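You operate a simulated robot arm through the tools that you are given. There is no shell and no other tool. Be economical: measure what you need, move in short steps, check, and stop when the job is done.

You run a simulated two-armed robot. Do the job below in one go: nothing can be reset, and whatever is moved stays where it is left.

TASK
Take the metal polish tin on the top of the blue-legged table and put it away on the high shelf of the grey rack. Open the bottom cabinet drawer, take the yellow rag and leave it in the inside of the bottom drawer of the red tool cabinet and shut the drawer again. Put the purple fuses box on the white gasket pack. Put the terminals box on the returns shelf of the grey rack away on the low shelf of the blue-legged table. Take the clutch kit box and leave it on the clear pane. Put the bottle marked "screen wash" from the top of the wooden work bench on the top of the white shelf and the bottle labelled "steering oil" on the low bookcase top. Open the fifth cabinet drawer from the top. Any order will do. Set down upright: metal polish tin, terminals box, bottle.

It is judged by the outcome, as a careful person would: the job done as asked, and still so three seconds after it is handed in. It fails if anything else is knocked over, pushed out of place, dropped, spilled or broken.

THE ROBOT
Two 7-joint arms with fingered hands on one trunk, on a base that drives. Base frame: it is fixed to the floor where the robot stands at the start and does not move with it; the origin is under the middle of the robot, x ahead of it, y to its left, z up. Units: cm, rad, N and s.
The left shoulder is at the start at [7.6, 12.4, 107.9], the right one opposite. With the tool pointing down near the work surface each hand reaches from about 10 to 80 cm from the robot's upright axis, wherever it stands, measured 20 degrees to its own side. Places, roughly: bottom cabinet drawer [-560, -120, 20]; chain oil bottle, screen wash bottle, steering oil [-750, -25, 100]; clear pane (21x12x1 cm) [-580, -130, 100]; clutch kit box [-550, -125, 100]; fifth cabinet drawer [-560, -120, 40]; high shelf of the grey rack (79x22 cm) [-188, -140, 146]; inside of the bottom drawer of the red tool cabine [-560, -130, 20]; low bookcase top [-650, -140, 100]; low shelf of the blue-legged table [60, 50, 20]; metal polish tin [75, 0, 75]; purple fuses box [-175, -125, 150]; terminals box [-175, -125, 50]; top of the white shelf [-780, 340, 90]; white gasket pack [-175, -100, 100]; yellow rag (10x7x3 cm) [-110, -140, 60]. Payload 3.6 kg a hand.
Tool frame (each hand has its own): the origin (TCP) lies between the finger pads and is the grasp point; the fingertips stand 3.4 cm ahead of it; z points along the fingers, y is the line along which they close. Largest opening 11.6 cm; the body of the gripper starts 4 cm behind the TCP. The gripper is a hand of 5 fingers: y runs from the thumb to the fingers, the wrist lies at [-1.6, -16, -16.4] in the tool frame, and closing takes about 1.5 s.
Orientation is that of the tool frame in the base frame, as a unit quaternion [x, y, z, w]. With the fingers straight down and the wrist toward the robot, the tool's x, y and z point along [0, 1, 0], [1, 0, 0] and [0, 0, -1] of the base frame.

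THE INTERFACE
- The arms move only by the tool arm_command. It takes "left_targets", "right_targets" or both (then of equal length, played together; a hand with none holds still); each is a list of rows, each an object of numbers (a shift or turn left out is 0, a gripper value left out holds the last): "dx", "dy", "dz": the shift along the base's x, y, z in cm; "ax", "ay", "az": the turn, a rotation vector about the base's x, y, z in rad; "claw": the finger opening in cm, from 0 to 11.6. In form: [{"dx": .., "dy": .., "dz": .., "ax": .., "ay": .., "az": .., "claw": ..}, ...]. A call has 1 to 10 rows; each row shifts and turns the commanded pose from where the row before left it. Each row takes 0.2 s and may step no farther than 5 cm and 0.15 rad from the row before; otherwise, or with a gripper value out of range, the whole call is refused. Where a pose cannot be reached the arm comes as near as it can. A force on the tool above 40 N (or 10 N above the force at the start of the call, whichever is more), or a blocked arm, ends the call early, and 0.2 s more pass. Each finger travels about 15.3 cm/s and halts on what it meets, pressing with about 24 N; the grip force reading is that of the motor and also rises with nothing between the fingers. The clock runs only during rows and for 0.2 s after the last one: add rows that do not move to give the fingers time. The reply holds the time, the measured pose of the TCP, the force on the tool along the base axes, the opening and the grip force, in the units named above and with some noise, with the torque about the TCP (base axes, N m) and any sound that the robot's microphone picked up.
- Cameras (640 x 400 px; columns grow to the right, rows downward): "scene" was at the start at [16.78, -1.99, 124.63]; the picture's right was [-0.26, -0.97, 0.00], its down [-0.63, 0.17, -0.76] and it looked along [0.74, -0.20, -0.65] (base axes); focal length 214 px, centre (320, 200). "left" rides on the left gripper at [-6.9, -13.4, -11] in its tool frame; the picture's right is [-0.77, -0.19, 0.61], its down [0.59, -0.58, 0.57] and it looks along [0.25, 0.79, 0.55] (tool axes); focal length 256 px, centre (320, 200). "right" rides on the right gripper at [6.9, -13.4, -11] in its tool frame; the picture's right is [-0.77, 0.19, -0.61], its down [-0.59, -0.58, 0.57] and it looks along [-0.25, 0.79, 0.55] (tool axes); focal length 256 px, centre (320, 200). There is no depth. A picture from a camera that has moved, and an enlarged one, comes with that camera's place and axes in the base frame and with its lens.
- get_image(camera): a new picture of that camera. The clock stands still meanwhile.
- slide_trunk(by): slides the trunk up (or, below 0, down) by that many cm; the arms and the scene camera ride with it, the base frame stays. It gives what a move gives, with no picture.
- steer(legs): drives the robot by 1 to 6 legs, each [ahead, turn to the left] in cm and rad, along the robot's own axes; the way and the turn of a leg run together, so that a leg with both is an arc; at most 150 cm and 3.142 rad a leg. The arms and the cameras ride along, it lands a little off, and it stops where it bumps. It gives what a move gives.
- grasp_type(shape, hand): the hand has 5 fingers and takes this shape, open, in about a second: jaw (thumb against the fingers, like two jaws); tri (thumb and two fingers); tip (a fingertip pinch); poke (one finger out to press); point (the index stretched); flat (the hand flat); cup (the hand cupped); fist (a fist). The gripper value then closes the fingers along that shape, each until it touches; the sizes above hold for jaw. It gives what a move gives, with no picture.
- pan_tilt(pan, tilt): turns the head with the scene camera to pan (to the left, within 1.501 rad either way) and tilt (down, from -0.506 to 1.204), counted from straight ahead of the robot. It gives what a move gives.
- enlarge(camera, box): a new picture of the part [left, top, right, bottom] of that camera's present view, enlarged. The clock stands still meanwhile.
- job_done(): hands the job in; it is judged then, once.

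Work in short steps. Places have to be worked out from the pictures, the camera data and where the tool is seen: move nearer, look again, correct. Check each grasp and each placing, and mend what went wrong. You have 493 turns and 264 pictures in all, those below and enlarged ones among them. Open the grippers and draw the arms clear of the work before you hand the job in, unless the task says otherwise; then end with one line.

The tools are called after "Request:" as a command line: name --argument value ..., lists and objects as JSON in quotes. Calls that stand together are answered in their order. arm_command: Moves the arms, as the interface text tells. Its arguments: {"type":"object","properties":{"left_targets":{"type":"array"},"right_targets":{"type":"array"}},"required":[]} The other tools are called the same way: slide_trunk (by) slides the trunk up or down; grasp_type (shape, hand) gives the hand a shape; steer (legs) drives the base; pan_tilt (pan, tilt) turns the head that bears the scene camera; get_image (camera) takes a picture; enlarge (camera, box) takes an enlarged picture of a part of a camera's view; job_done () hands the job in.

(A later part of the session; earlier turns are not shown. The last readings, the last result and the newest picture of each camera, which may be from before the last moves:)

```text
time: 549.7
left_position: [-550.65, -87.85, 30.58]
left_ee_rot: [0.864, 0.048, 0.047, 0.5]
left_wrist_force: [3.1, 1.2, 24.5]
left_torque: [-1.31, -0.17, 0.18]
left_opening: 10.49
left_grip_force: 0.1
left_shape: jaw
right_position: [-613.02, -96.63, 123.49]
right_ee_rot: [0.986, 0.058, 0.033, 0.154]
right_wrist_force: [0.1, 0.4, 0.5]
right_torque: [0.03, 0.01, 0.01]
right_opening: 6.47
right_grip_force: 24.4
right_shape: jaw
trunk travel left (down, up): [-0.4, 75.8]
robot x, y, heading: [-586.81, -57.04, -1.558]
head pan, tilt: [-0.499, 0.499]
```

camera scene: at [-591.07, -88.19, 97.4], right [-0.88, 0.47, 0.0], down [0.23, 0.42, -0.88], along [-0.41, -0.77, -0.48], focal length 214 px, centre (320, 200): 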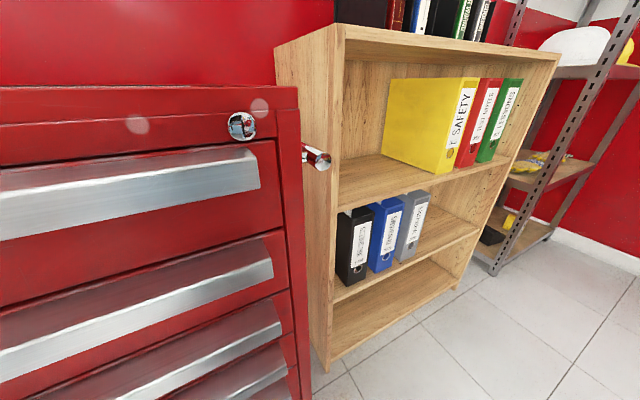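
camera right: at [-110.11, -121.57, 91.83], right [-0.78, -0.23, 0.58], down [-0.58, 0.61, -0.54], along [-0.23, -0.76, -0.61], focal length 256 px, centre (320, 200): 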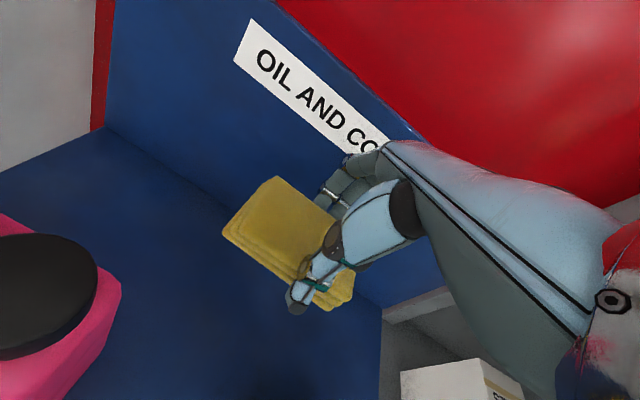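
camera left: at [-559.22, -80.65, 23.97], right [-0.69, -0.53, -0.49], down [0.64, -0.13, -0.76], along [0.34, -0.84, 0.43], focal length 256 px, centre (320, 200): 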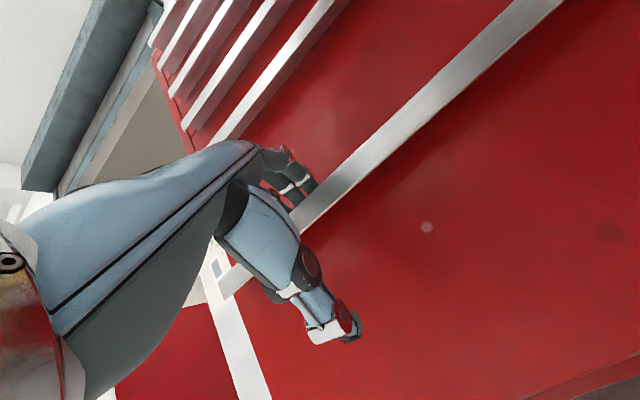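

Request:
arm_command --left_targets '[{"dy": 0.7, "dz": -0.1}, {"dy": 0.7}, {"dy": 0.7, "dz": -0.1}, {"dy": 0.7}, {"dy": 0.7, "dz": -0.1}, {"dy": 0.7}, {"dy": 0.7, "dz": -0.1}, {"dy": 0.7}, {"dy": 0.7}, {"dy": 0.7}]'

Request:
pan_tilt --pan 0.4 --tilt 1.0

Request:
get_image --camera "scene"

```text
time: 551.9
left_position: [-551.81, -81.62, 31.68]
left_ee_rot: [0.866, 0.046, 0.045, 0.496]
left_wrist_force: [1.1, -0.5, 2.5]
left_torque: [-0.11, 0.05, 0.08]
left_opening: 10.07
left_grip_force: 0.1
left_shape: jaw
left hand out of reach, approached as far as the arm can: row 1, 3, 5, 7, 9
right_position: [-612.97, -96.75, 123.51]
right_ee_rot: [0.986, 0.059, 0.032, 0.154]
right_wrist_force: [0.1, -0.4, -0.2]
right_torque: [-0.03, 0.02, -0.01]
right_opening: 6.48
right_grip_force: 23.6
right_shape: jaw
trunk travel left (down, up): [-0.4, 75.8]
robot x, y, heading: [-586.96, -56.96, -1.557]
head pan, tilt: [-0.499, 0.499]
```

```text
time: 553.1
left_position: [-551.73, -81.56, 31.84]
left_ee_rot: [0.865, 0.047, 0.046, 0.497]
left_wrist_force: [0.5, 1.4, 2.3]
left_torque: [-0.09, -0.02, 0.0]
left_opening: 10.03
left_grip_force: 0.0
left_shape: jaw
right_position: [-613.08, -96.66, 123.43]
right_ee_rot: [0.986, 0.059, 0.032, 0.154]
right_wrist_force: [0.7, -0.2, -0.3]
right_torque: [-0.02, 0.01, 0.01]
right_opening: 6.48
right_grip_force: 24.0
right_shape: jaw
trunk travel left (down, up): [-0.4, 75.8]
robot x, y, heading: [-586.95, -56.98, -1.558]
head pan, tilt: [0.4, 1.0]
```

```text
55 pictures are left
camera scene: at [-583.82, -86.43, 93.3], right [-0.92, -0.4, 0.0], down [-0.34, 0.77, -0.54], along [0.22, -0.49, -0.84], focal length 214 px, centre (320, 200)
```

scene: 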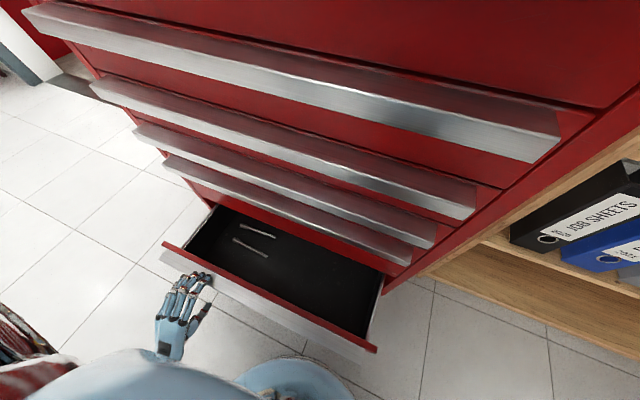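

The bottom drawer is open. Now free the left hand (lift off the lip) and back the base away.

Request:
arm_command --left_targets '[{"dz": 1.5}, {"dz": 1.5}, {"dz": 1.5}, {"dz": 1.5, "claw": 6}]'

Request:
steer --legs '[[-21, 0]]'

```text
time: 554.1
left_position: [-551.78, -81.73, 37.64]
left_ee_rot: [0.865, 0.046, 0.044, 0.498]
left_wrist_force: [0.7, -0.8, 0.2]
left_torque: [0.0, -0.01, 0.0]
left_opening: 6.02
left_grip_force: 0.1
left_shape: jaw
right_position: [-613.0, -96.76, 123.6]
right_ee_rot: [0.986, 0.06, 0.034, 0.154]
right_wrist_force: [-0.6, -0.3, -0.2]
right_torque: [0.01, 0.03, 0.01]
right_opening: 6.49
right_grip_force: 23.9
right_shape: jaw
trunk travel left (down, up): [-0.4, 75.8]
robot x, y, heading: [-587.09, -56.98, -1.555]
head pan, tilt: [0.4, 1.0]
```

```text
time: 555.8
left_position: [-551.98, -60.8, 37.57]
left_ee_rot: [0.865, 0.046, 0.044, 0.497]
left_wrist_force: [0.3, 0.1, 0.6]
left_torque: [-0.01, 0.01, 0.02]
left_opening: 6.03
left_grip_force: 0.0
left_shape: jaw
right_position: [-613.24, -76.01, 123.53]
right_ee_rot: [0.986, 0.058, 0.032, 0.155]
right_wrist_force: [-0.9, -0.1, -0.4]
right_torque: [-0.03, 0.0, 0.03]
right_opening: 6.49
right_grip_force: 24.0
right_shape: jaw
trunk travel left (down, up): [-0.4, 75.8]
robot x, y, heading: [-587.36, -36.32, -1.557]
head pan, tilt: [0.4, 1.0]
```

Smooth. Raise the trunk 19 and bring the right hand (with the rag) to the mirrored pitched posture.

Request:
slide_trunk --by 19

Request:
arm_command --right_targets '[{"dy": -2, "dz": -3}, {"dy": -2, "dz": -4}, {"dy": -2, "dz": -4}, {"dy": -2, "dz": -4}, {"dy": -2, "dz": -4}, {"dy": -1, "dz": -4}, {"dy": -1, "dz": -4}, {"dz": -4}, {"dz": -4}, {"dz": -4}]'

```text
time: 557.8
left_position: [-551.91, -60.76, 56.57]
left_ee_rot: [0.865, 0.046, 0.045, 0.497]
left_wrist_force: [-0.3, 0.4, 0.5]
left_torque: [0.03, -0.02, 0.0]
left_opening: 6.03
left_grip_force: 0.0
left_shape: jaw
right_position: [-613.39, -75.92, 142.52]
right_ee_rot: [0.986, 0.059, 0.032, 0.153]
right_wrist_force: [-0.4, 0.2, -0.5]
right_torque: [0.0, 0.04, 0.02]
right_opening: 6.5
right_grip_force: 23.6
right_shape: jaw
trunk travel left (down, up): [-19.4, 56.8]
robot x, y, heading: [-586.89, -36.33, -1.559]
head pan, tilt: [0.4, 1.0]
```

```text
time: 560.0
left_position: [-551.92, -60.81, 56.67]
left_ee_rot: [0.865, 0.046, 0.044, 0.498]
left_wrist_force: [-0.7, 0.6, -0.5]
left_torque: [0.06, -0.02, 0.02]
left_opening: 6.06
left_grip_force: 0.1
left_shape: jaw
right_position: [-613.39, -87.89, 103.49]
right_ee_rot: [0.986, 0.059, 0.033, 0.154]
right_wrist_force: [-0.1, -0.6, -1.1]
right_torque: [-0.04, 0.01, 0.0]
right_opening: 6.45
right_grip_force: 23.5
right_shape: jaw
trunk travel left (down, up): [-19.4, 56.8]
robot x, y, heading: [-587.4, -35.94, -1.555]
head pan, tilt: [0.4, 1.0]
```

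Request:
arm_command --right_targets '[{"dz": -4}, {"dz": -4}, {"dz": -4}, {"dz": -4}, {"dz": -3}, {"dz": -3}]'

Request:
arm_command --right_targets '[{"dx": -1.5, "dy": 1, "dz": 1, "ax": -0.1}, {"dx": -1.5, "dy": 1, "dz": 1, "ax": -0.1}, {"dx": -1.5, "dy": 1, "dz": 1, "ax": -0.1}, {"dx": -1.5, "dy": 1, "dz": 1, "ax": -0.1}, {"dx": -1.5, "dy": 1, "dz": 1, "ax": -0.1}, {"dx": -1.5, "dy": 1, "dz": 1, "ax": -0.1}, {"dx": -1.5, "dy": 1, "dz": 1, "ax": -0.1}, {"dx": -1.5, "dy": 1, "dz": 1, "ax": -0.1}]'

```text
time: 561.4
left_position: [-551.94, -60.65, 56.59]
left_ee_rot: [0.865, 0.046, 0.044, 0.498]
left_wrist_force: [-0.4, -1.3, 0.1]
left_torque: [-0.02, 0.0, -0.01]
left_opening: 5.99
left_grip_force: 0.1
left_shape: jaw
right_position: [-613.41, -87.79, 81.38]
right_ee_rot: [0.986, 0.059, 0.032, 0.153]
right_wrist_force: [-0.7, -0.4, -0.2]
right_torque: [-0.01, 0.04, 0.01]
right_opening: 6.49
right_grip_force: 24.4
right_shape: jaw
trunk travel left (down, up): [-19.4, 56.8]
robot x, y, heading: [-587.21, -36.34, -1.554]
head pan, tilt: [0.4, 1.0]
```

```text
time: 563.2
left_position: [-551.91, -60.84, 56.59]
left_ee_rot: [0.865, 0.046, 0.044, 0.497]
left_wrist_force: [-0.6, -0.1, 0.5]
left_torque: [0.0, 0.0, -0.02]
left_opening: 6.04
left_grip_force: 0.0
left_shape: jaw
right_position: [-625.25, -79.75, 89.5]
right_ee_rot: [0.848, 0.067, 0.006, 0.526]
right_wrist_force: [0.7, 0.2, -0.6]
right_torque: [0.04, -0.02, 0.02]
right_opening: 6.44
right_grip_force: 23.9
right_shape: jaw
trunk travel left (down, up): [-19.4, 56.8]
robot x, y, heading: [-587.28, -36.25, -1.555]
head pan, tilt: [0.4, 1.0]
```

Lower the right hand to z≈63, then turn left 0.9 to swing it over the open drawer.

Request:
arm_command --right_targets '[{"dz": -3}, {"dz": -3}, {"dz": -3}, {"dz": -3}, {"dz": -3}, {"dz": -3}, {"dz": -3}, {"dz": -3}, {"dz": -2}]'

Request:
steer --legs '[[0, 0.9]]'

Request:
pan_tilt --pan -0.7 --tilt 1.0

Request:
get_image --camera "scene"

```text
time: 565.2
left_position: [-551.94, -60.76, 56.59]
left_ee_rot: [0.865, 0.046, 0.044, 0.498]
left_wrist_force: [0.2, 0.7, 0.0]
left_torque: [0.01, 0.01, 0.01]
left_opening: 6.05
left_grip_force: 0.0
left_shape: jaw
right_position: [-625.3, -79.89, 63.55]
right_ee_rot: [0.847, 0.067, 0.007, 0.527]
right_wrist_force: [-0.3, -0.5, -0.8]
right_torque: [0.01, -0.02, -0.02]
right_opening: 6.42
right_grip_force: 24.6
right_shape: jaw
trunk travel left (down, up): [-19.4, 56.8]
robot x, y, heading: [-587.49, -36.44, -1.553]
head pan, tilt: [0.4, 1.0]
```

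```text
time: 568.0
left_position: [-546.06, -23.81, 56.62]
left_ee_rot: [0.759, 0.417, 0.256, 0.429]
left_wrist_force: [0.5, -1.6, -0.3]
left_torque: [0.01, 0.0, -0.04]
left_opening: 6.02
left_grip_force: 0.0
left_shape: jaw
right_position: [-576.79, -93.01, 63.51]
right_ee_rot: [0.735, 0.429, 0.235, 0.47]
right_wrist_force: [0.2, -0.5, 0.7]
right_torque: [0.04, 0.0, 0.01]
right_opening: 6.42
right_grip_force: 24.1
right_shape: jaw
trunk travel left (down, up): [-19.4, 56.8]
robot x, y, heading: [-587.18, -36.16, -0.66]
head pan, tilt: [0.4, 1.0]
```

```text
time: 569.3
left_position: [-545.96, -23.72, 56.64]
left_ee_rot: [0.759, 0.418, 0.257, 0.429]
left_wrist_force: [0.6, 0.2, 0.6]
left_torque: [0.0, 0.01, -0.03]
left_opening: 6.03
left_grip_force: 0.1
left_shape: jaw
right_position: [-576.8, -93.1, 63.46]
right_ee_rot: [0.734, 0.429, 0.236, 0.47]
right_wrist_force: [-0.4, -0.8, 0.3]
right_torque: [-0.01, 0.02, 0.01]
right_opening: 6.45
right_grip_force: 23.8
right_shape: jaw
trunk travel left (down, up): [-19.4, 56.8]
robot x, y, heading: [-587.07, -35.94, -0.66]
head pan, tilt: [-0.7, 1.0]
```

```text
54 pictures are left
camera scene: at [-576.01, -50.31, 113.89], right [-0.98, -0.21, 0.0], down [-0.18, 0.82, -0.54], along [0.11, -0.53, -0.84], focal length 214 px, centre (320, 200)
```

scene: 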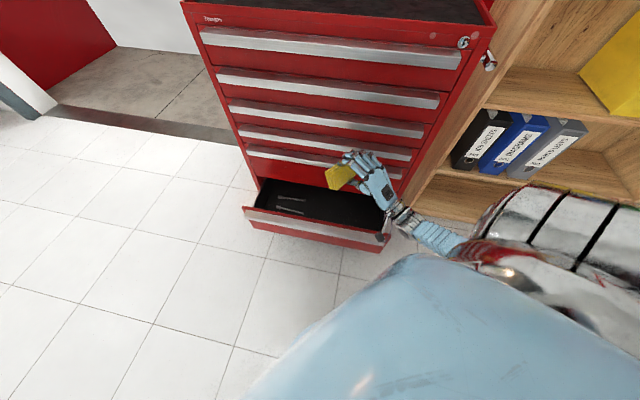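

The rag is right above the open drawer. Lower the trunk 19, then the arm.

Request:
slide_trunk --by -18

Request:
arm_command --right_targets '[{"dz": -1.5}, {"dz": -1.5}, {"dz": -1.5}, {"dz": -1.5}, {"dz": -1.5}, {"dz": -1.5}]'

Request:
get_image --camera "scene"

```text
time: 571.3
left_position: [-545.97, -23.75, 38.74]
left_ee_rot: [0.759, 0.417, 0.256, 0.429]
left_wrist_force: [-0.2, 0.5, 0.0]
left_torque: [-0.01, -0.03, 0.03]
left_opening: 6.05
left_grip_force: 0.0
left_shape: jaw
right_position: [-576.78, -93.15, 45.47]
right_ee_rot: [0.735, 0.428, 0.235, 0.47]
right_wrist_force: [0.7, -0.3, -0.6]
right_torque: [0.02, 0.03, -0.04]
right_opening: 6.42
right_grip_force: 23.7
right_shape: jaw
trunk travel left (down, up): [-1.4, 74.8]
robot x, y, heading: [-587.33, -36.23, -0.658]
head pan, tilt: [-0.7, 1.0]
```

```text
time: 572.3
left_position: [-550.04, -26.52, 41.28]
left_ee_rot: [0.771, 0.379, 0.271, 0.435]
left_wrist_force: [-0.2, 1.7, 0.5]
left_torque: [0.02, -0.03, -0.04]
left_opening: 5.99
left_grip_force: 0.1
left_shape: jaw
right_position: [-578.9, -93.23, 42.92]
right_ee_rot: [0.687, 0.395, 0.334, 0.51]
right_wrist_force: [-5.5, 1.6, 0.1]
right_torque: [0.04, 0.21, -0.02]
right_opening: 6.41
right_grip_force: 23.8
right_shape: jaw
trunk travel left (down, up): [-1.4, 74.8]
robot x, y, heading: [-589.27, -34.53, -0.765]
head pan, tilt: [-0.7, 1.0]
stopped in row 5 (right hand): the arm was blocked; the commanded pose is now the measured one
```

```text
53 pictures are left
camera scene: at [-569.78, -54.25, 94.7], right [-0.99, -0.1, 0.03], down [-0.1, 0.82, -0.56], along [0.03, -0.56, -0.83], focal length 214 px, centre (320, 200)
```

scene: 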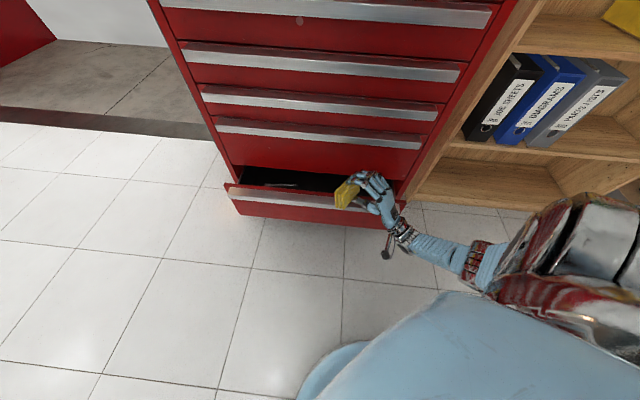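

The hand pushed the drawer partly in (opening now ≈y -95…-104). Lift 3, shift 4 cm inward so the rag is over the opening.

Request:
arm_command --right_targets '[{"dz": 1.5}, {"dz": 1.5}, {"dy": -1}, {"dy": -1}, {"dy": -1}, {"dy": -1}]'

Request:
enlarge --camera "scene" --box '[220, 120, 460, 270]'

```text
time: 573.7
left_position: [-547.8, -26.25, 40.27]
left_ee_rot: [0.769, 0.391, 0.273, 0.425]
left_wrist_force: [0.8, 0.5, -1.0]
left_torque: [-0.03, -0.09, -0.02]
left_opening: 5.99
left_grip_force: 0.1
left_shape: jaw
right_position: [-579.75, -98.81, 43.35]
right_ee_rot: [0.722, 0.408, 0.27, 0.489]
right_wrist_force: [-0.5, -0.1, 0.0]
right_torque: [0.03, 0.09, 0.05]
right_opening: 6.46
right_grip_force: 24.5
right_shape: jaw
trunk travel left (down, up): [-1.4, 74.8]
robot x, y, heading: [-587.92, -35.68, -0.706]
head pan, tilt: [-0.7, 1.0]
```

```text
2.67 times, centred on (340, 195) of scene
camera zoom: at [-569.43, -56.87, 94.39], right [-0.99, -0.17, 0.0], down [-0.14, 0.83, -0.54], along [0.09, -0.53, -0.84], focal length 572 px, centre (267, 213)
```

zoom: 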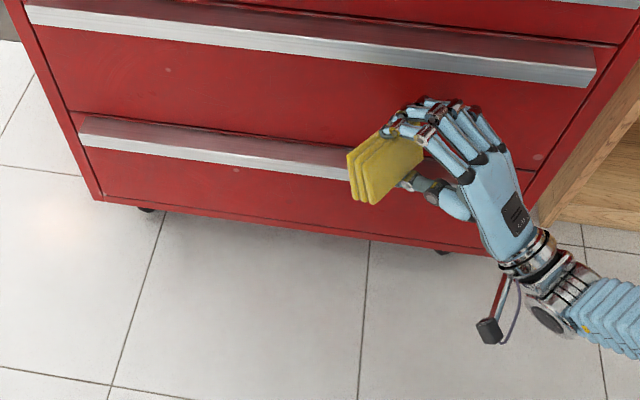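

The drawer got pushed shut again. I'll redo it: retract the right hand along my axis, turn back, and re-open with the left (wider), then drop the rag from slightly higher.

Request:
arm_command --right_targets '[{"dz": 2, "dy": 1}, {"dz": 2, "dx": -1.5, "dy": 1.5}, {"dz": 2, "dx": -2, "dy": 1.7}, {"dx": -2, "dy": 1.7}, {"dx": -2, "dy": 1.7}, {"dx": -2, "dy": 1.7}, {"dx": -2, "dy": 1.7}, {"dx": -2, "dy": 1.7}]'

Request:
steer --legs '[[0, -0.86]]'

```text
time: 575.5
left_position: [-547.83, -25.99, 40.16]
left_ee_rot: [0.769, 0.391, 0.273, 0.425]
left_wrist_force: [0.8, 0.7, 0.3]
left_torque: [0.04, 0.01, -0.02]
left_opening: 5.99
left_grip_force: 0.1
left_shape: jaw
right_position: [-592.76, -86.12, 49.31]
right_ee_rot: [0.722, 0.408, 0.271, 0.49]
right_wrist_force: [-0.6, -0.3, 0.6]
right_torque: [0.01, 0.03, 0.02]
right_opening: 6.46
right_grip_force: 24.0
right_shape: jaw
trunk travel left (down, up): [-1.4, 74.8]
robot x, y, heading: [-588.16, -35.59, -0.705]
head pan, tilt: [-0.7, 1.0]
```

```text
time: 578.2
left_position: [-554.57, -59.63, 40.12]
left_ee_rot: [0.862, 0.037, 0.073, 0.5]
left_wrist_force: [0.4, 0.1, 0.5]
left_torque: [0.01, 0.0, 0.0]
left_opening: 5.98
left_grip_force: 0.1
left_shape: jaw
right_position: [-629.42, -64.85, 49.37]
right_ee_rot: [0.826, 0.071, 0.043, 0.558]
right_wrist_force: [0.4, -0.6, -0.2]
right_torque: [0.02, 0.02, 0.01]
right_opening: 6.47
right_grip_force: 23.9
right_shape: jaw
trunk travel left (down, up): [-1.4, 74.8]
robot x, y, heading: [-587.93, -35.49, -1.556]
head pan, tilt: [-0.7, 1.0]
```

Request:
arm_command --left_targets '[{"dy": -2, "claw": 8, "ay": 0.03}, {"dy": -2, "claw": 10, "ay": 0.03}, {"dy": -2}, {"dy": -2}, {"dy": -2}, {"dy": -2}, {"dy": -2, "dz": -0.5}, {"dy": -2, "dz": -0.5}, {"dy": -1, "dz": -0.5}]'

Request:
steer --legs '[[21, 0]]'

Request:
get_image --camera "left"

```text
time: 580.2
left_position: [-554.41, -76.64, 38.71]
left_ee_rot: [0.864, 0.052, 0.047, 0.498]
left_wrist_force: [0.8, -0.3, 0.7]
left_torque: [-0.04, 0.0, -0.04]
left_opening: 9.96
left_grip_force: 0.1
left_shape: jaw
right_position: [-629.36, -64.82, 49.3]
right_ee_rot: [0.826, 0.072, 0.043, 0.557]
right_wrist_force: [0.1, 0.9, 0.8]
right_torque: [0.02, 0.01, 0.01]
right_opening: 6.47
right_grip_force: 24.6
right_shape: jaw
trunk travel left (down, up): [-1.4, 74.8]
robot x, y, heading: [-588.26, -35.51, -1.561]
head pan, tilt: [-0.7, 1.0]
```

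```text
time: 581.8
left_position: [-554.34, -97.66, 38.76]
left_ee_rot: [0.863, 0.051, 0.046, 0.5]
left_wrist_force: [-0.3, 0.4, 0.4]
left_torque: [0.0, 0.02, -0.01]
left_opening: 9.95
left_grip_force: 0.0
left_shape: jaw
right_position: [-629.14, -85.99, 49.2]
right_ee_rot: [0.826, 0.072, 0.044, 0.557]
right_wrist_force: [-0.4, 0.0, -0.9]
right_torque: [0.0, -0.01, 0.0]
right_opening: 6.47
right_grip_force: 23.5
right_shape: jaw
trunk travel left (down, up): [-1.4, 74.8]
robot x, y, heading: [-587.83, -56.89, -1.557]
head pan, tilt: [-0.7, 1.0]
```

```text
51 pictures are left
camera left: at [-563.2, -82.6, 32.4], right [-0.69, -0.54, -0.49], down [0.63, -0.12, -0.76], along [0.35, -0.84, 0.42], focal length 256 px, centre (320, 200)
```

left: 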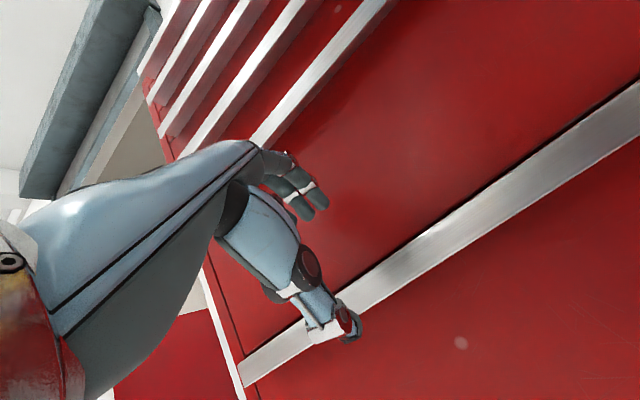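

Same approach: advance 2, lower until contact.

Request:
arm_command --left_targets '[{"dy": -1}, {"dy": -1}, {"dz": -1.2}, {"dz": -1.2}, {"dz": -1.2}, {"dz": -1.2}, {"dz": -1}, {"dz": -0.8}, {"dz": -0.7}, {"dz": -0.6}]'

```text
time: 584.0
left_position: [-554.25, -99.65, 31.12]
left_ee_rot: [0.862, 0.051, 0.047, 0.502]
left_wrist_force: [-0.3, 5.0, 16.1]
left_torque: [-0.99, -0.17, 0.03]
left_opening: 10.23
left_grip_force: 0.1
left_shape: jaw
right_position: [-629.24, -85.82, 49.3]
right_ee_rot: [0.826, 0.071, 0.043, 0.558]
right_wrist_force: [-0.1, 0.3, -0.2]
right_torque: [0.02, 0.0, -0.01]
right_opening: 6.48
right_grip_force: 24.1
right_shape: jaw
trunk travel left (down, up): [-1.4, 74.8]
robot x, y, heading: [-587.81, -56.58, -1.559]
head pan, tilt: [-0.7, 1.0]
```

Contact (16 N). Press a little more and pull with the arm.

Request:
arm_command --left_targets '[{"dz": -0.5}, {"dy": 0.6, "dz": -0.1}, {"dy": 0.7}, {"dy": 0.8}, {"dy": 0.8}, {"dy": 0.8}, {"dy": 0.8}, {"dy": 0.8}, {"dy": 0.8}, {"dy": 0.8}]'

Request:
arm_command --left_targets '[{"dy": 0.8}, {"dy": 0.8}, {"dy": 0.8}, {"dy": 0.8}, {"dy": 0.8}, {"dy": 0.8}, {"dy": 0.8}]'

```text
time: 586.2
left_position: [-554.43, -92.66, 30.47]
left_ee_rot: [0.862, 0.052, 0.047, 0.502]
left_wrist_force: [0.4, 1.2, 28.3]
left_torque: [-1.45, -0.32, 0.06]
left_opening: 10.49
left_grip_force: 0.0
left_shape: jaw
right_position: [-629.3, -85.83, 49.3]
right_ee_rot: [0.825, 0.071, 0.043, 0.559]
right_wrist_force: [-0.7, 0.5, -0.4]
right_torque: [0.02, 0.01, -0.02]
right_opening: 6.44
right_grip_force: 23.4
right_shape: jaw
trunk travel left (down, up): [-1.4, 74.8]
robot x, y, heading: [-587.7, -56.84, -1.559]
head pan, tilt: [-0.7, 1.0]
```

```text
time: 587.8
left_position: [-554.26, -87.1, 30.49]
left_ee_rot: [0.862, 0.051, 0.047, 0.503]
left_wrist_force: [2.7, -0.1, 28.7]
left_torque: [-1.45, -0.31, 0.12]
left_opening: 10.48
left_grip_force: 0.0
left_shape: jaw
right_position: [-629.18, -85.88, 49.31]
right_ee_rot: [0.826, 0.071, 0.043, 0.558]
right_wrist_force: [1.0, 0.4, -1.4]
right_torque: [-0.01, 0.02, 0.02]
right_opening: 6.46
right_grip_force: 24.2
right_shape: jaw
trunk travel left (down, up): [-1.4, 74.8]
robot x, y, heading: [-587.83, -56.7, -1.563]
head pan, tilt: [-0.7, 1.0]
```

Opened ~12.5 cm. Keep pressing and pull further by reversing the base 12 cm.

Request:
steer --legs '[[-12, 0]]'

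Request:
pan_tilt --pan 0.3 --tilt 1.0

Request:
get_image --camera "scene"

```text
time: 589.0
left_position: [-554.54, -75.45, 30.45]
left_ee_rot: [0.862, 0.052, 0.048, 0.503]
left_wrist_force: [7.6, -1.7, 26.5]
left_torque: [-1.35, -0.07, 0.34]
left_opening: 10.48
left_grip_force: 0.1
left_shape: jaw
right_position: [-629.35, -73.94, 49.26]
right_ee_rot: [0.826, 0.069, 0.042, 0.558]
right_wrist_force: [0.5, 0.3, -0.4]
right_torque: [0.0, 0.01, 0.02]
right_opening: 6.48
right_grip_force: 24.1
right_shape: jaw
trunk travel left (down, up): [-1.4, 74.8]
robot x, y, heading: [-587.85, -44.38, -1.561]
head pan, tilt: [-0.7, 1.0]
```

```text
time: 590.3
left_position: [-554.4, -75.29, 30.63]
left_ee_rot: [0.86, 0.051, 0.047, 0.505]
left_wrist_force: [4.2, -1.6, 24.3]
left_torque: [-1.21, -0.1, 0.23]
left_opening: 10.44
left_grip_force: 0.0
left_shape: jaw
right_position: [-629.31, -73.97, 49.27]
right_ee_rot: [0.826, 0.07, 0.043, 0.558]
right_wrist_force: [0.2, 0.2, -0.6]
right_torque: [0.01, 0.0, 0.03]
right_opening: 6.44
right_grip_force: 24.0
right_shape: jaw
trunk travel left (down, up): [-1.4, 74.8]
robot x, y, heading: [-587.88, -45.29, -1.563]
head pan, tilt: [0.3, 1.0]
```

```text
50 pictures are left
camera scene: at [-585.55, -73.76, 94.44], right [-0.95, -0.3, 0.0], down [-0.25, 0.8, -0.54], along [0.16, -0.52, -0.84], focal length 214 px, centre (320, 200)
```

scene: 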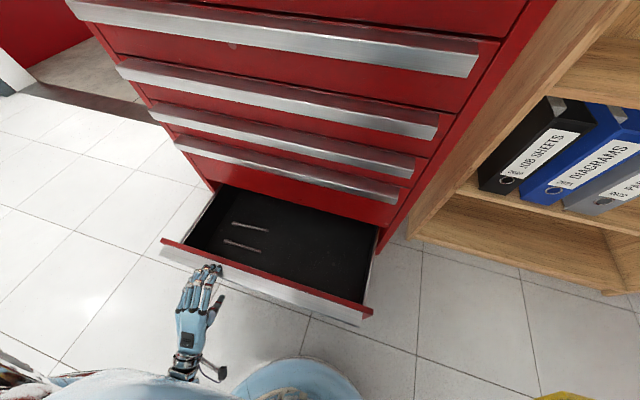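

Drawer is open ~24 cm. Lift the left hand off and back the base 13 cm.

Request:
arm_command --left_targets '[{"dz": 1.5}, {"dz": 2}, {"dz": 2}, {"dz": 2}]' --right_targets '[{"dz": 1}, {"dz": 1}, {"dz": 2}, {"dz": 2}]'

Request:
steer --legs '[[-13, 0]]'

Request:
arm_command --right_targets '[{"dy": -2, "dz": 1}, {"dy": -2, "dz": 1}, {"dy": -2, "dz": 1}, {"dy": -2, "dz": 1}, {"dy": -2, "dz": 1}, {"dy": -2, "dz": 1}, {"dy": -2}]'

```text
time: 591.3
left_position: [-554.46, -75.41, 37.83]
left_ee_rot: [0.862, 0.051, 0.047, 0.502]
left_wrist_force: [0.6, -0.4, -0.4]
left_torque: [0.0, 0.01, -0.01]
left_opening: 9.99
left_grip_force: 0.1
left_shape: jaw
right_position: [-629.22, -74.0, 55.29]
right_ee_rot: [0.826, 0.069, 0.042, 0.558]
right_wrist_force: [-0.1, -0.5, -0.5]
right_torque: [0.0, 0.01, -0.04]
right_opening: 6.44
right_grip_force: 24.1
right_shape: jaw
trunk travel left (down, up): [-1.4, 74.8]
robot x, y, heading: [-587.5, -45.2, -1.565]
head pan, tilt: [0.3, 1.0]
```

```text
time: 592.6
left_position: [-554.49, -62.46, 37.95]
left_ee_rot: [0.862, 0.051, 0.046, 0.502]
left_wrist_force: [0.3, -0.5, -0.3]
left_torque: [-0.02, -0.03, -0.04]
left_opening: 10.03
left_grip_force: 0.1
left_shape: jaw
right_position: [-629.29, -60.99, 55.24]
right_ee_rot: [0.826, 0.071, 0.043, 0.558]
right_wrist_force: [-0.3, 0.0, -0.4]
right_torque: [-0.02, 0.03, 0.05]
right_opening: 6.45
right_grip_force: 24.1
right_shape: jaw
trunk travel left (down, up): [-1.4, 74.8]
robot x, y, heading: [-587.97, -31.87, -1.562]
head pan, tilt: [0.3, 1.0]
```

```text
time: 594.2
left_position: [-554.64, -62.41, 37.97]
left_ee_rot: [0.862, 0.052, 0.047, 0.502]
left_wrist_force: [-0.8, -0.2, -1.5]
left_torque: [0.01, -0.01, -0.02]
left_opening: 10.01
left_grip_force: 0.0
left_shape: jaw
right_position: [-629.22, -74.94, 61.25]
right_ee_rot: [0.826, 0.07, 0.043, 0.558]
right_wrist_force: [0.0, 0.4, -0.8]
right_torque: [0.01, 0.0, 0.01]
right_opening: 6.44
right_grip_force: 24.1
right_shape: jaw
trunk travel left (down, up): [-1.4, 74.8]
robot x, y, heading: [-587.73, -31.88, -1.56]
head pan, tilt: [0.3, 1.0]
```

Request:
steer --legs '[[0, 0.86]]'

Request:
pan_tilt --pan -0.7 --tilt 1.0

Request:
get_image --camera "scene"

```text
time: 596.8
left_position: [-542.95, -26.61, 37.9]
left_ee_rot: [0.762, 0.406, 0.252, 0.437]
left_wrist_force: [-0.5, 0.3, -0.8]
left_torque: [-0.01, -0.02, -0.01]
left_opening: 10.02
left_grip_force: 0.1
left_shape: jaw
right_position: [-582.31, -91.35, 61.24]
right_ee_rot: [0.722, 0.408, 0.271, 0.49]
right_wrist_force: [0.2, -0.7, 0.5]
right_torque: [-0.01, 0.05, 0.01]
right_opening: 6.44
right_grip_force: 24.5
right_shape: jaw
trunk travel left (down, up): [-1.4, 74.8]
robot x, y, heading: [-588.04, -31.94, -0.707]
head pan, tilt: [0.3, 1.0]
```

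```text
time: 598.1
left_position: [-542.92, -26.53, 37.97]
left_ee_rot: [0.762, 0.406, 0.252, 0.436]
left_wrist_force: [0.0, -0.4, 0.2]
left_torque: [-0.03, -0.02, 0.02]
left_opening: 10.01
left_grip_force: 0.0
left_shape: jaw
right_position: [-582.2, -91.29, 61.23]
right_ee_rot: [0.722, 0.408, 0.271, 0.49]
right_wrist_force: [0.9, 0.6, -0.1]
right_torque: [0.03, -0.02, -0.01]
right_opening: 6.42
right_grip_force: 23.7
right_shape: jaw
trunk travel left (down, up): [-1.4, 74.8]
robot x, y, heading: [-588.41, -31.73, -0.702]
head pan, tilt: [-0.7, 1.0]
```

```text
49 pictures are left
camera scene: at [-569.46, -53.13, 94.4], right [-0.99, -0.17, 0.0], down [-0.14, 0.83, -0.54], along [0.09, -0.53, -0.84], focal length 214 px, centre (320, 200)
```

scene: 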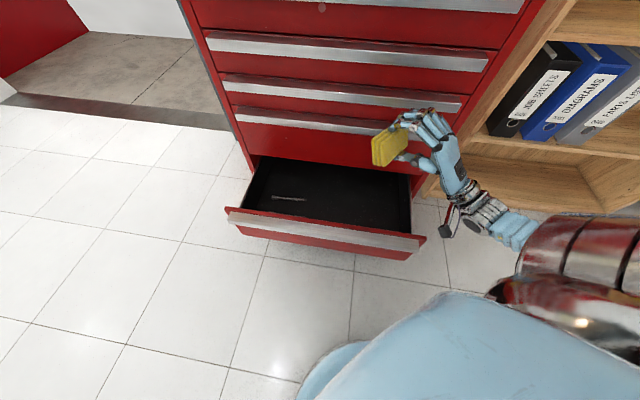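

The rag is over the middle of the drawer depth. Unpitch the hand while lowering so the fingers dip into the drawer and the wrist stays above the rim.

Request:
arm_command --right_targets '[{"ax": 0.064, "ay": 0.077, "dz": -1.5}, {"ax": 0.064, "ay": 0.077, "dz": -1.5}, {"ax": 0.064, "ay": 0.077, "dz": -1.5}, {"ax": 0.064, "ay": 0.077, "dz": -1.5}, {"ax": 0.064, "ay": 0.077, "dz": -2}, {"dz": -2}, {"dz": -2}, {"dz": -2}]'

Request:
get_image --camera "right"

```text
time: 599.9
left_position: [-542.98, -26.55, 37.86]
left_ee_rot: [0.762, 0.407, 0.252, 0.436]
left_wrist_force: [0.3, 0.0, -0.3]
left_torque: [-0.02, 0.01, -0.02]
left_opening: 10.02
left_grip_force: 0.0
left_shape: jaw
right_position: [-582.23, -91.27, 47.27]
right_ee_rot: [0.828, 0.446, 0.19, 0.282]
right_wrist_force: [-0.1, 0.3, 0.0]
right_torque: [0.01, 0.02, 0.02]
right_opening: 6.43
right_grip_force: 24.2
right_shape: jaw
trunk travel left (down, up): [-1.4, 74.8]
robot x, y, heading: [-587.59, -31.98, -0.705]
head pan, tilt: [-0.7, 1.0]
```

```text
48 pictures are left
camera right: at [-593.29, -76.25, 47.62], right [-0.64, -0.55, 0.54], down [-0.36, -0.41, -0.84], along [0.68, -0.73, 0.06], focal length 256 px, centre (320, 200)
```

right: 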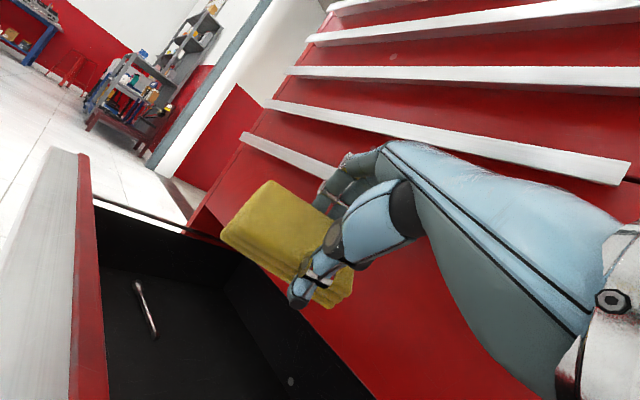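

Rag is above the drawer interior. Continue down.

Request:
arm_command --right_targets '[{"ax": 0.05, "ay": 0.06, "dz": -1.5}, {"ax": 0.05, "ay": 0.06, "dz": -1.5}, {"dz": -1.5}, {"dz": -1.5}, {"dz": -1.5}, {"dz": -1.5}, {"dz": -1.5}, {"dz": -1.5}]'

```text
time: 601.7
left_position: [-542.95, -26.59, 37.93]
left_ee_rot: [0.763, 0.405, 0.252, 0.437]
left_wrist_force: [0.6, -0.8, 0.8]
left_torque: [-0.01, -0.01, 0.02]
left_opening: 10.02
left_grip_force: 0.0
left_shape: jaw
right_position: [-582.38, -91.43, 35.17]
right_ee_rot: [0.851, 0.452, 0.161, 0.213]
right_wrist_force: [-0.8, -0.6, -0.2]
right_torque: [-0.01, 0.02, -0.01]
right_opening: 6.44
right_grip_force: 24.0
right_shape: jaw
trunk travel left (down, up): [-1.4, 74.8]
robot x, y, heading: [-587.78, -31.71, -0.704]
head pan, tilt: [-0.7, 1.0]
```

Request:
arm_command --right_targets '[{"dz": -1.2}, {"dz": -1.2}, {"dz": -1.2}, {"dz": -1}]'

Request:
arm_command --right_targets '[{"claw": 8}, {"claw": 9.5}, {"claw": 10.5}, {}, {}, {"dz": 1.5}, {"dz": 2}, {"dz": 3}, {"dz": 3}, {"dz": 3}]'

Request:
get_image --camera "right"

```text
time: 602.4
left_position: [-542.97, -26.59, 38.0]
left_ee_rot: [0.762, 0.405, 0.251, 0.438]
left_wrist_force: [0.9, -1.1, 0.4]
left_torque: [-0.02, 0.0, 0.0]
left_opening: 9.99
left_grip_force: 0.0
left_shape: jaw
right_position: [-582.24, -91.91, 33.72]
right_ee_rot: [0.848, 0.452, 0.163, 0.222]
right_wrist_force: [-2.0, -1.7, 29.8]
right_torque: [2.37, 4.28, 0.31]
right_opening: 6.43
right_grip_force: 24.0
right_shape: jaw
trunk travel left (down, up): [-1.4, 74.8]
robot x, y, heading: [-587.95, -31.94, -0.705]
head pan, tilt: [-0.7, 1.0]
stopped in row 3 (right hand): the force on the tool passed its limit at 57 N (the readings are from after the stop); the commanded pose is now the measured one
```

```text
time: 602.9
left_position: [-542.9, -26.7, 37.88]
left_ee_rot: [0.763, 0.405, 0.25, 0.438]
left_wrist_force: [0.2, -0.5, 0.0]
left_torque: [0.01, -0.01, -0.01]
left_opening: 10.01
left_grip_force: 0.0
left_shape: jaw
right_position: [-582.29, -91.97, 33.68]
right_ee_rot: [0.848, 0.452, 0.163, 0.224]
right_wrist_force: [-1.3, -1.1, 23.2]
right_torque: [1.84, 3.32, 0.32]
right_opening: 9.48
right_grip_force: 0.1
right_shape: jaw
trunk travel left (down, up): [-1.4, 74.8]
robot x, y, heading: [-587.66, -31.96, -0.708]
head pan, tilt: [-0.7, 1.0]
stopped in row 2 (right hand): the force on the tool passed its limit at 41 N (the readings are from after the stop); the commanded pose is now the measured one
```

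```text
47 pictures are left
camera right: at [-593.13, -77.06, 36.46], right [-0.58, -0.6, 0.56], down [-0.45, -0.34, -0.83], along [0.68, -0.73, -0.07], focal length 256 px, centre (320, 200)
```

right: 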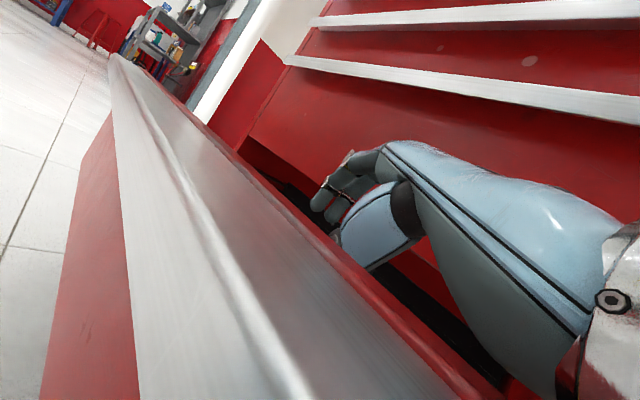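

Rag released inside; the wrist rests on the rim. Lift the hand straight up.

Request:
arm_command --right_targets '[{"dz": 1, "claw": 10.5}, {"dz": 2}, {"dz": 3}, {"dz": 3}, {"dz": 3}, {"dz": 3}, {"dz": 3}, {"dz": 3}]'

Request:
get_image --camera "scene"

```text
time: 604.7
left_position: [-542.9, -26.64, 37.85]
left_ee_rot: [0.763, 0.404, 0.25, 0.437]
left_wrist_force: [-0.2, -0.4, 0.2]
left_torque: [0.02, 0.01, 0.0]
left_opening: 10.0
left_grip_force: 0.0
left_shape: jaw
right_position: [-582.27, -91.83, 54.53]
right_ee_rot: [0.849, 0.451, 0.162, 0.221]
right_wrist_force: [0.2, -0.1, -0.3]
right_torque: [0.02, 0.01, 0.01]
right_opening: 10.48
right_grip_force: 0.0
right_shape: jaw
trunk travel left (down, up): [-1.4, 74.8]
robot x, y, heading: [-587.93, -31.71, -0.707]
head pan, tilt: [-0.7, 1.0]
```

```text
46 pictures are left
camera scene: at [-569.52, -53.17, 94.4], right [-0.99, -0.16, 0.0], down [-0.14, 0.83, -0.54], along [0.09, -0.53, -0.84], focal length 214 px, centre (320, 200)
```

scene: 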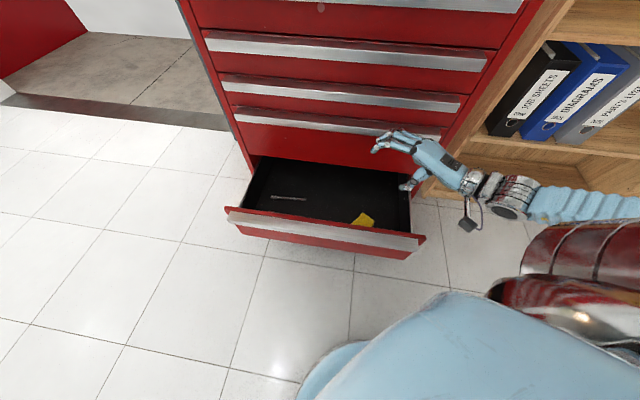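

The rag lies in the drawer. Retract the right hand, turn back, and push the drawer shut with the left hand.

Request:
arm_command --right_targets '[{"dx": -2, "dy": 1.6, "dz": 1}, {"dx": -2, "dy": 1.6, "dz": 1}, {"dx": -2, "dy": 1.6}, {"dx": -2, "dy": 1.6}, {"dx": -2, "dy": 1.6}, {"dx": -2, "dy": 1.6}, {"dx": -1, "dy": 0.8}]'

Request:
steer --legs '[[0, -0.86]]'

Request:
arm_command --left_targets '[{"claw": 5, "dy": -2}, {"claw": 1, "dy": -2}, {"claw": 0, "dy": -2, "dz": -1}, {"dz": -1, "dy": -2}, {"dz": -1, "dy": -2}, {"dz": -1, "dy": -2}]'

```text
time: 606.3
left_position: [-542.91, -26.71, 37.92]
left_ee_rot: [0.763, 0.404, 0.251, 0.437]
left_wrist_force: [-0.2, -0.4, -0.9]
left_torque: [0.0, 0.05, 0.01]
left_opening: 10.01
left_grip_force: 0.1
left_shape: jaw
right_position: [-595.33, -81.31, 56.45]
right_ee_rot: [0.849, 0.451, 0.163, 0.22]
right_wrist_force: [-0.5, 0.6, 0.1]
right_torque: [0.02, 0.02, 0.0]
right_opening: 10.51
right_grip_force: 0.0
right_shape: jaw
trunk travel left (down, up): [-1.4, 74.8]
robot x, y, heading: [-588.36, -32.12, -0.711]
head pan, tilt: [-0.7, 1.0]
```

```text
time: 608.9
left_position: [-554.62, -62.61, 37.92]
left_ee_rot: [0.863, 0.05, 0.046, 0.501]
left_wrist_force: [0.3, 0.0, -0.2]
left_torque: [0.01, -0.01, 0.01]
left_opening: 10.01
left_grip_force: 0.1
left_shape: jaw
right_position: [-630.36, -58.67, 56.55]
right_ee_rot: [0.96, 0.055, 0.056, 0.268]
right_wrist_force: [-0.4, 0.2, -0.3]
right_torque: [-0.01, -0.01, 0.01]
right_opening: 10.51
right_grip_force: 0.1
right_shape: jaw
trunk travel left (down, up): [-1.4, 74.8]
robot x, y, heading: [-587.6, -31.63, -1.565]
head pan, tilt: [-0.7, 1.0]
```

```text
time: 610.3
left_position: [-554.71, -74.52, 33.79]
left_ee_rot: [0.862, 0.05, 0.046, 0.502]
left_wrist_force: [-0.2, 0.3, 0.2]
left_torque: [-0.02, -0.04, 0.0]
left_opening: 0.29
left_grip_force: 0.2
left_shape: jaw
right_position: [-630.29, -58.58, 56.54]
right_ee_rot: [0.96, 0.056, 0.056, 0.269]
right_wrist_force: [0.8, -0.1, 0.2]
right_torque: [0.0, -0.03, 0.02]
right_opening: 10.49
right_grip_force: 0.0
right_shape: jaw
trunk travel left (down, up): [-1.4, 74.8]
robot x, y, heading: [-587.88, -31.79, -1.563]
head pan, tilt: [-0.7, 1.0]
```

Push by driving forward.

Request:
steer --legs '[[16, 0]]'

Request:
steer --legs '[[10, 0]]'

Request:
pan_tilt --pan 0.3 --tilt 1.0

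Request:
get_image --camera "scene"

```text
time: 611.7
left_position: [-554.64, -90.44, 33.87]
left_ee_rot: [0.862, 0.05, 0.045, 0.502]
left_wrist_force: [-0.8, -0.6, 0.2]
left_torque: [-0.01, -0.02, 0.02]
left_opening: 0.02
left_grip_force: 0.1
left_shape: jaw
right_position: [-630.34, -74.41, 56.34]
right_ee_rot: [0.96, 0.055, 0.055, 0.268]
right_wrist_force: [-0.4, -0.4, 0.5]
right_torque: [0.01, 0.02, -0.02]
right_opening: 10.46
right_grip_force: 0.1
right_shape: jaw
trunk travel left (down, up): [-1.4, 74.8]
robot x, y, heading: [-587.56, -47.14, -1.568]
head pan, tilt: [-0.7, 1.0]
```

```text
time: 613.0
left_position: [-554.58, -99.52, 33.72]
left_ee_rot: [0.863, 0.05, 0.046, 0.501]
left_wrist_force: [0.5, 5.4, -0.9]
left_torque: [0.03, 0.06, 0.09]
left_opening: 0.0
left_grip_force: 0.1
left_shape: jaw
right_position: [-630.18, -84.4, 56.46]
right_ee_rot: [0.96, 0.056, 0.056, 0.267]
right_wrist_force: [-0.4, 0.0, -0.1]
right_torque: [0.0, 0.01, 0.04]
right_opening: 10.48
right_grip_force: 0.1
right_shape: jaw
trunk travel left (down, up): [-1.4, 74.8]
robot x, y, heading: [-587.67, -57.16, -1.562]
head pan, tilt: [-0.7, 1.0]
stopped in leg 1: the force on the tool passed its limit at 52 N (the readings are from after the stop); the commanded pose is now the measured one
```

```text
time: 614.3
left_position: [-554.55, -99.54, 33.81]
left_ee_rot: [0.863, 0.05, 0.046, 0.501]
left_wrist_force: [0.2, 10.2, -0.6]
left_torque: [-0.05, -0.01, 0.1]
left_opening: 0.0
left_grip_force: 0.1
left_shape: jaw
right_position: [-630.18, -84.42, 56.47]
right_ee_rot: [0.96, 0.057, 0.056, 0.268]
right_wrist_force: [0.0, 0.0, 0.3]
right_torque: [-0.02, 0.04, 0.0]
right_opening: 10.52
right_grip_force: 0.0
right_shape: jaw
trunk travel left (down, up): [-1.4, 74.8]
robot x, y, heading: [-587.98, -57.25, -1.564]
head pan, tilt: [0.3, 1.0]
```

```text
45 pictures are left
camera scene: at [-585.41, -86.62, 94.41], right [-0.95, -0.3, 0.0], down [-0.26, 0.8, -0.54], along [0.16, -0.51, -0.84], focal length 214 px, centre (320, 200)
```

scene: 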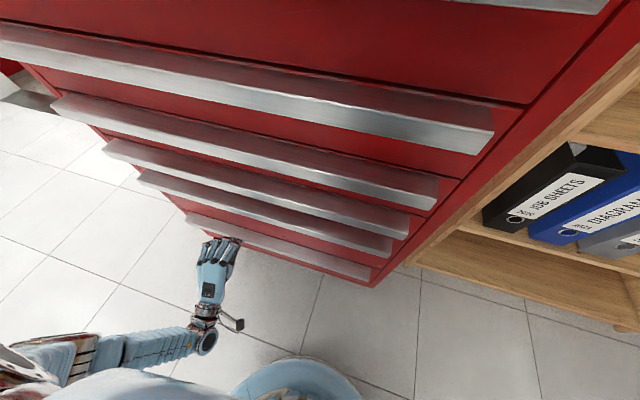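

The drawer is shut with the rag inside. Now the fifth drawer: back the hand off, open the fingers, and raise the trunk ~22.

Request:
arm_command --left_targets '[{"dy": 1.5}, {"dy": 2}, {"dy": 2, "claw": 5}, {"dy": 2, "claw": 9}, {"claw": 10}, {}]'

Request:
slide_trunk --by 23

Request:
get_image --camera "left"

```text
time: 615.7
left_position: [-554.69, -92.02, 33.79]
left_ee_rot: [0.862, 0.05, 0.046, 0.502]
left_wrist_force: [0.3, 0.0, -0.2]
left_torque: [0.0, 0.02, 0.02]
left_opening: 10.0
left_grip_force: 0.0
left_shape: jaw
right_position: [-630.2, -84.4, 56.46]
right_ee_rot: [0.96, 0.056, 0.055, 0.268]
right_wrist_force: [-0.8, -0.2, 1.0]
right_torque: [-0.01, -0.01, 0.05]
right_opening: 10.49
right_grip_force: 0.0
right_shape: jaw
trunk travel left (down, up): [-1.4, 74.8]
robot x, y, heading: [-587.7, -57.59, -1.56]
head pan, tilt: [0.3, 1.0]
```

```text
time: 618.1
left_position: [-554.72, -92.09, 56.75]
left_ee_rot: [0.863, 0.051, 0.047, 0.501]
left_wrist_force: [0.3, -0.4, -0.2]
left_torque: [-0.03, -0.01, -0.02]
left_opening: 9.97
left_grip_force: 0.1
left_shape: jaw
right_position: [-630.16, -84.43, 79.59]
right_ee_rot: [0.96, 0.057, 0.056, 0.269]
right_wrist_force: [0.4, 1.0, 0.5]
right_torque: [0.04, 0.0, -0.04]
right_opening: 10.5
right_grip_force: 0.1
right_shape: jaw
trunk travel left (down, up): [-24.4, 51.8]
robot x, y, heading: [-587.58, -57.28, -1.565]
head pan, tilt: [0.3, 1.0]
```

```text
44 pictures are left
camera left: at [-563.33, -76.95, 50.35], right [-0.69, -0.54, -0.49], down [0.63, -0.12, -0.76], along [0.35, -0.84, 0.43], focal length 256 px, centre (320, 200)
```

left: 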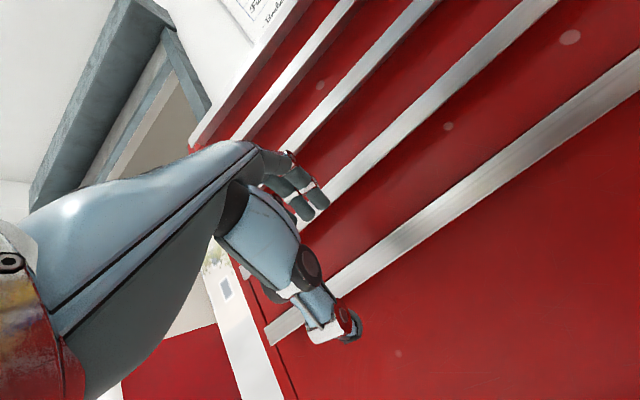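

Fifth lip z≈53–55.4, fourth lip bottom ≈62. Lower 0.9, advance 7.5 into the gap, then press down.

Request:
arm_command --left_targets '[{"dz": -0.9}, {"dy": -1.5}, {"dy": -1.5}, {"dy": -1.5}, {"dy": -1.5}, {"dy": -1.5}]'

Request:
arm_command --left_targets '[{"dz": -0.8}, {"dz": -0.8}, {"dz": -0.8}, {"dz": -0.7}, {"dz": -0.6}, {"dz": -0.6}, {"dz": -0.5}, {"dz": -0.5}]'

```text
time: 619.5
left_position: [-554.5, -99.47, 55.71]
left_ee_rot: [0.863, 0.05, 0.046, 0.5]
left_wrist_force: [-0.3, 9.2, -9.1]
left_torque: [-0.37, 0.09, 0.19]
left_opening: 9.78
left_grip_force: 0.1
left_shape: jaw
right_position: [-630.05, -84.42, 79.46]
right_ee_rot: [0.96, 0.058, 0.056, 0.268]
right_wrist_force: [-0.3, 0.1, -0.1]
right_torque: [-0.01, 0.01, 0.01]
right_opening: 10.52
right_grip_force: 0.0
right_shape: jaw
trunk travel left (down, up): [-24.4, 51.8]
robot x, y, heading: [-587.07, -57.68, -1.557]
head pan, tilt: [0.3, 1.0]
```

```text
time: 621.3
left_position: [-554.61, -99.67, 53.52]
left_ee_rot: [0.862, 0.051, 0.047, 0.502]
left_wrist_force: [-0.1, -0.4, -0.5]
left_torque: [-0.03, 0.03, -0.01]
left_opening: 9.95
left_grip_force: 0.0
left_shape: jaw
left hand out of reach, approached as far as the arm can: row 4, 5, 6, 7, 8
right_position: [-630.2, -84.44, 79.36]
right_ee_rot: [0.96, 0.057, 0.056, 0.268]
right_wrist_force: [-1.4, 0.4, 0.2]
right_torque: [0.02, 0.01, 0.0]
right_opening: 10.49
right_grip_force: 0.1
right_shape: jaw
trunk travel left (down, up): [-24.4, 51.8]
robot x, y, heading: [-587.84, -57.3, -1.56]
head pan, tilt: [0.3, 1.0]
```

The arm is at its lower limit at this trunk height; lower the trunk 3 to press.

Request:
slide_trunk --by -2.6

```text
time: 622.0
left_position: [-554.56, -99.45, 51.24]
left_ee_rot: [0.86, 0.05, 0.046, 0.506]
left_wrist_force: [-0.1, 8.4, 20.5]
left_torque: [-1.37, -0.26, 0.09]
left_opening: 10.33
left_grip_force: 0.0
left_shape: jaw
right_position: [-630.2, -84.31, 76.98]
right_ee_rot: [0.96, 0.056, 0.057, 0.269]
right_wrist_force: [-0.3, 0.4, -0.3]
right_torque: [-0.02, -0.01, -0.01]
right_opening: 10.49
right_grip_force: 0.0
right_shape: jaw
trunk travel left (down, up): [-21.8, 54.4]
robot x, y, heading: [-587.84, -57.44, -1.557]
head pan, tilt: [0.3, 1.0]
```

Contact with 20 N on the fifth ledge. Press slightly more and pull.

Request:
slide_trunk --by -0.5

Request:
arm_command --left_targets '[{"dy": 0.6}, {"dy": 0.7}, {"dy": 0.8}, {"dy": 0.8}, {"dy": 0.8}, {"dy": 0.8}, {"dy": 0.8}, {"dy": 0.8}, {"dy": 0.8}, {"dy": 0.8}]'

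```text
time: 622.5
left_position: [-554.55, -99.45, 51.01]
left_ee_rot: [0.859, 0.049, 0.046, 0.508]
left_wrist_force: [1.7, 9.2, 30.5]
left_torque: [-1.95, -0.38, 0.18]
left_opening: 10.43
left_grip_force: 0.0
left_shape: jaw
right_position: [-630.3, -84.2, 76.4]
right_ee_rot: [0.959, 0.057, 0.058, 0.27]
right_wrist_force: [0.5, 0.1, -0.2]
right_torque: [-0.02, -0.01, 0.02]
right_opening: 10.51
right_grip_force: 0.1
right_shape: jaw
trunk travel left (down, up): [-21.3, 54.9]
robot x, y, heading: [-587.75, -57.38, -1.558]
head pan, tilt: [0.3, 1.0]
```

```text
time: 624.7
left_position: [-554.55, -91.73, 50.86]
left_ee_rot: [0.859, 0.049, 0.046, 0.507]
left_wrist_force: [0.4, 1.6, 31.3]
left_torque: [-1.62, -0.33, 0.07]
left_opening: 10.53
left_grip_force: 0.0
left_shape: jaw
right_position: [-630.33, -84.4, 76.32]
right_ee_rot: [0.96, 0.057, 0.057, 0.268]
right_wrist_force: [0.3, -0.4, 0.0]
right_torque: [0.02, 0.01, 0.01]
right_opening: 10.51
right_grip_force: 0.1
right_shape: jaw
trunk travel left (down, up): [-21.3, 54.9]
robot x, y, heading: [-587.89, -57.25, -1.56]
head pan, tilt: [0.3, 1.0]
```

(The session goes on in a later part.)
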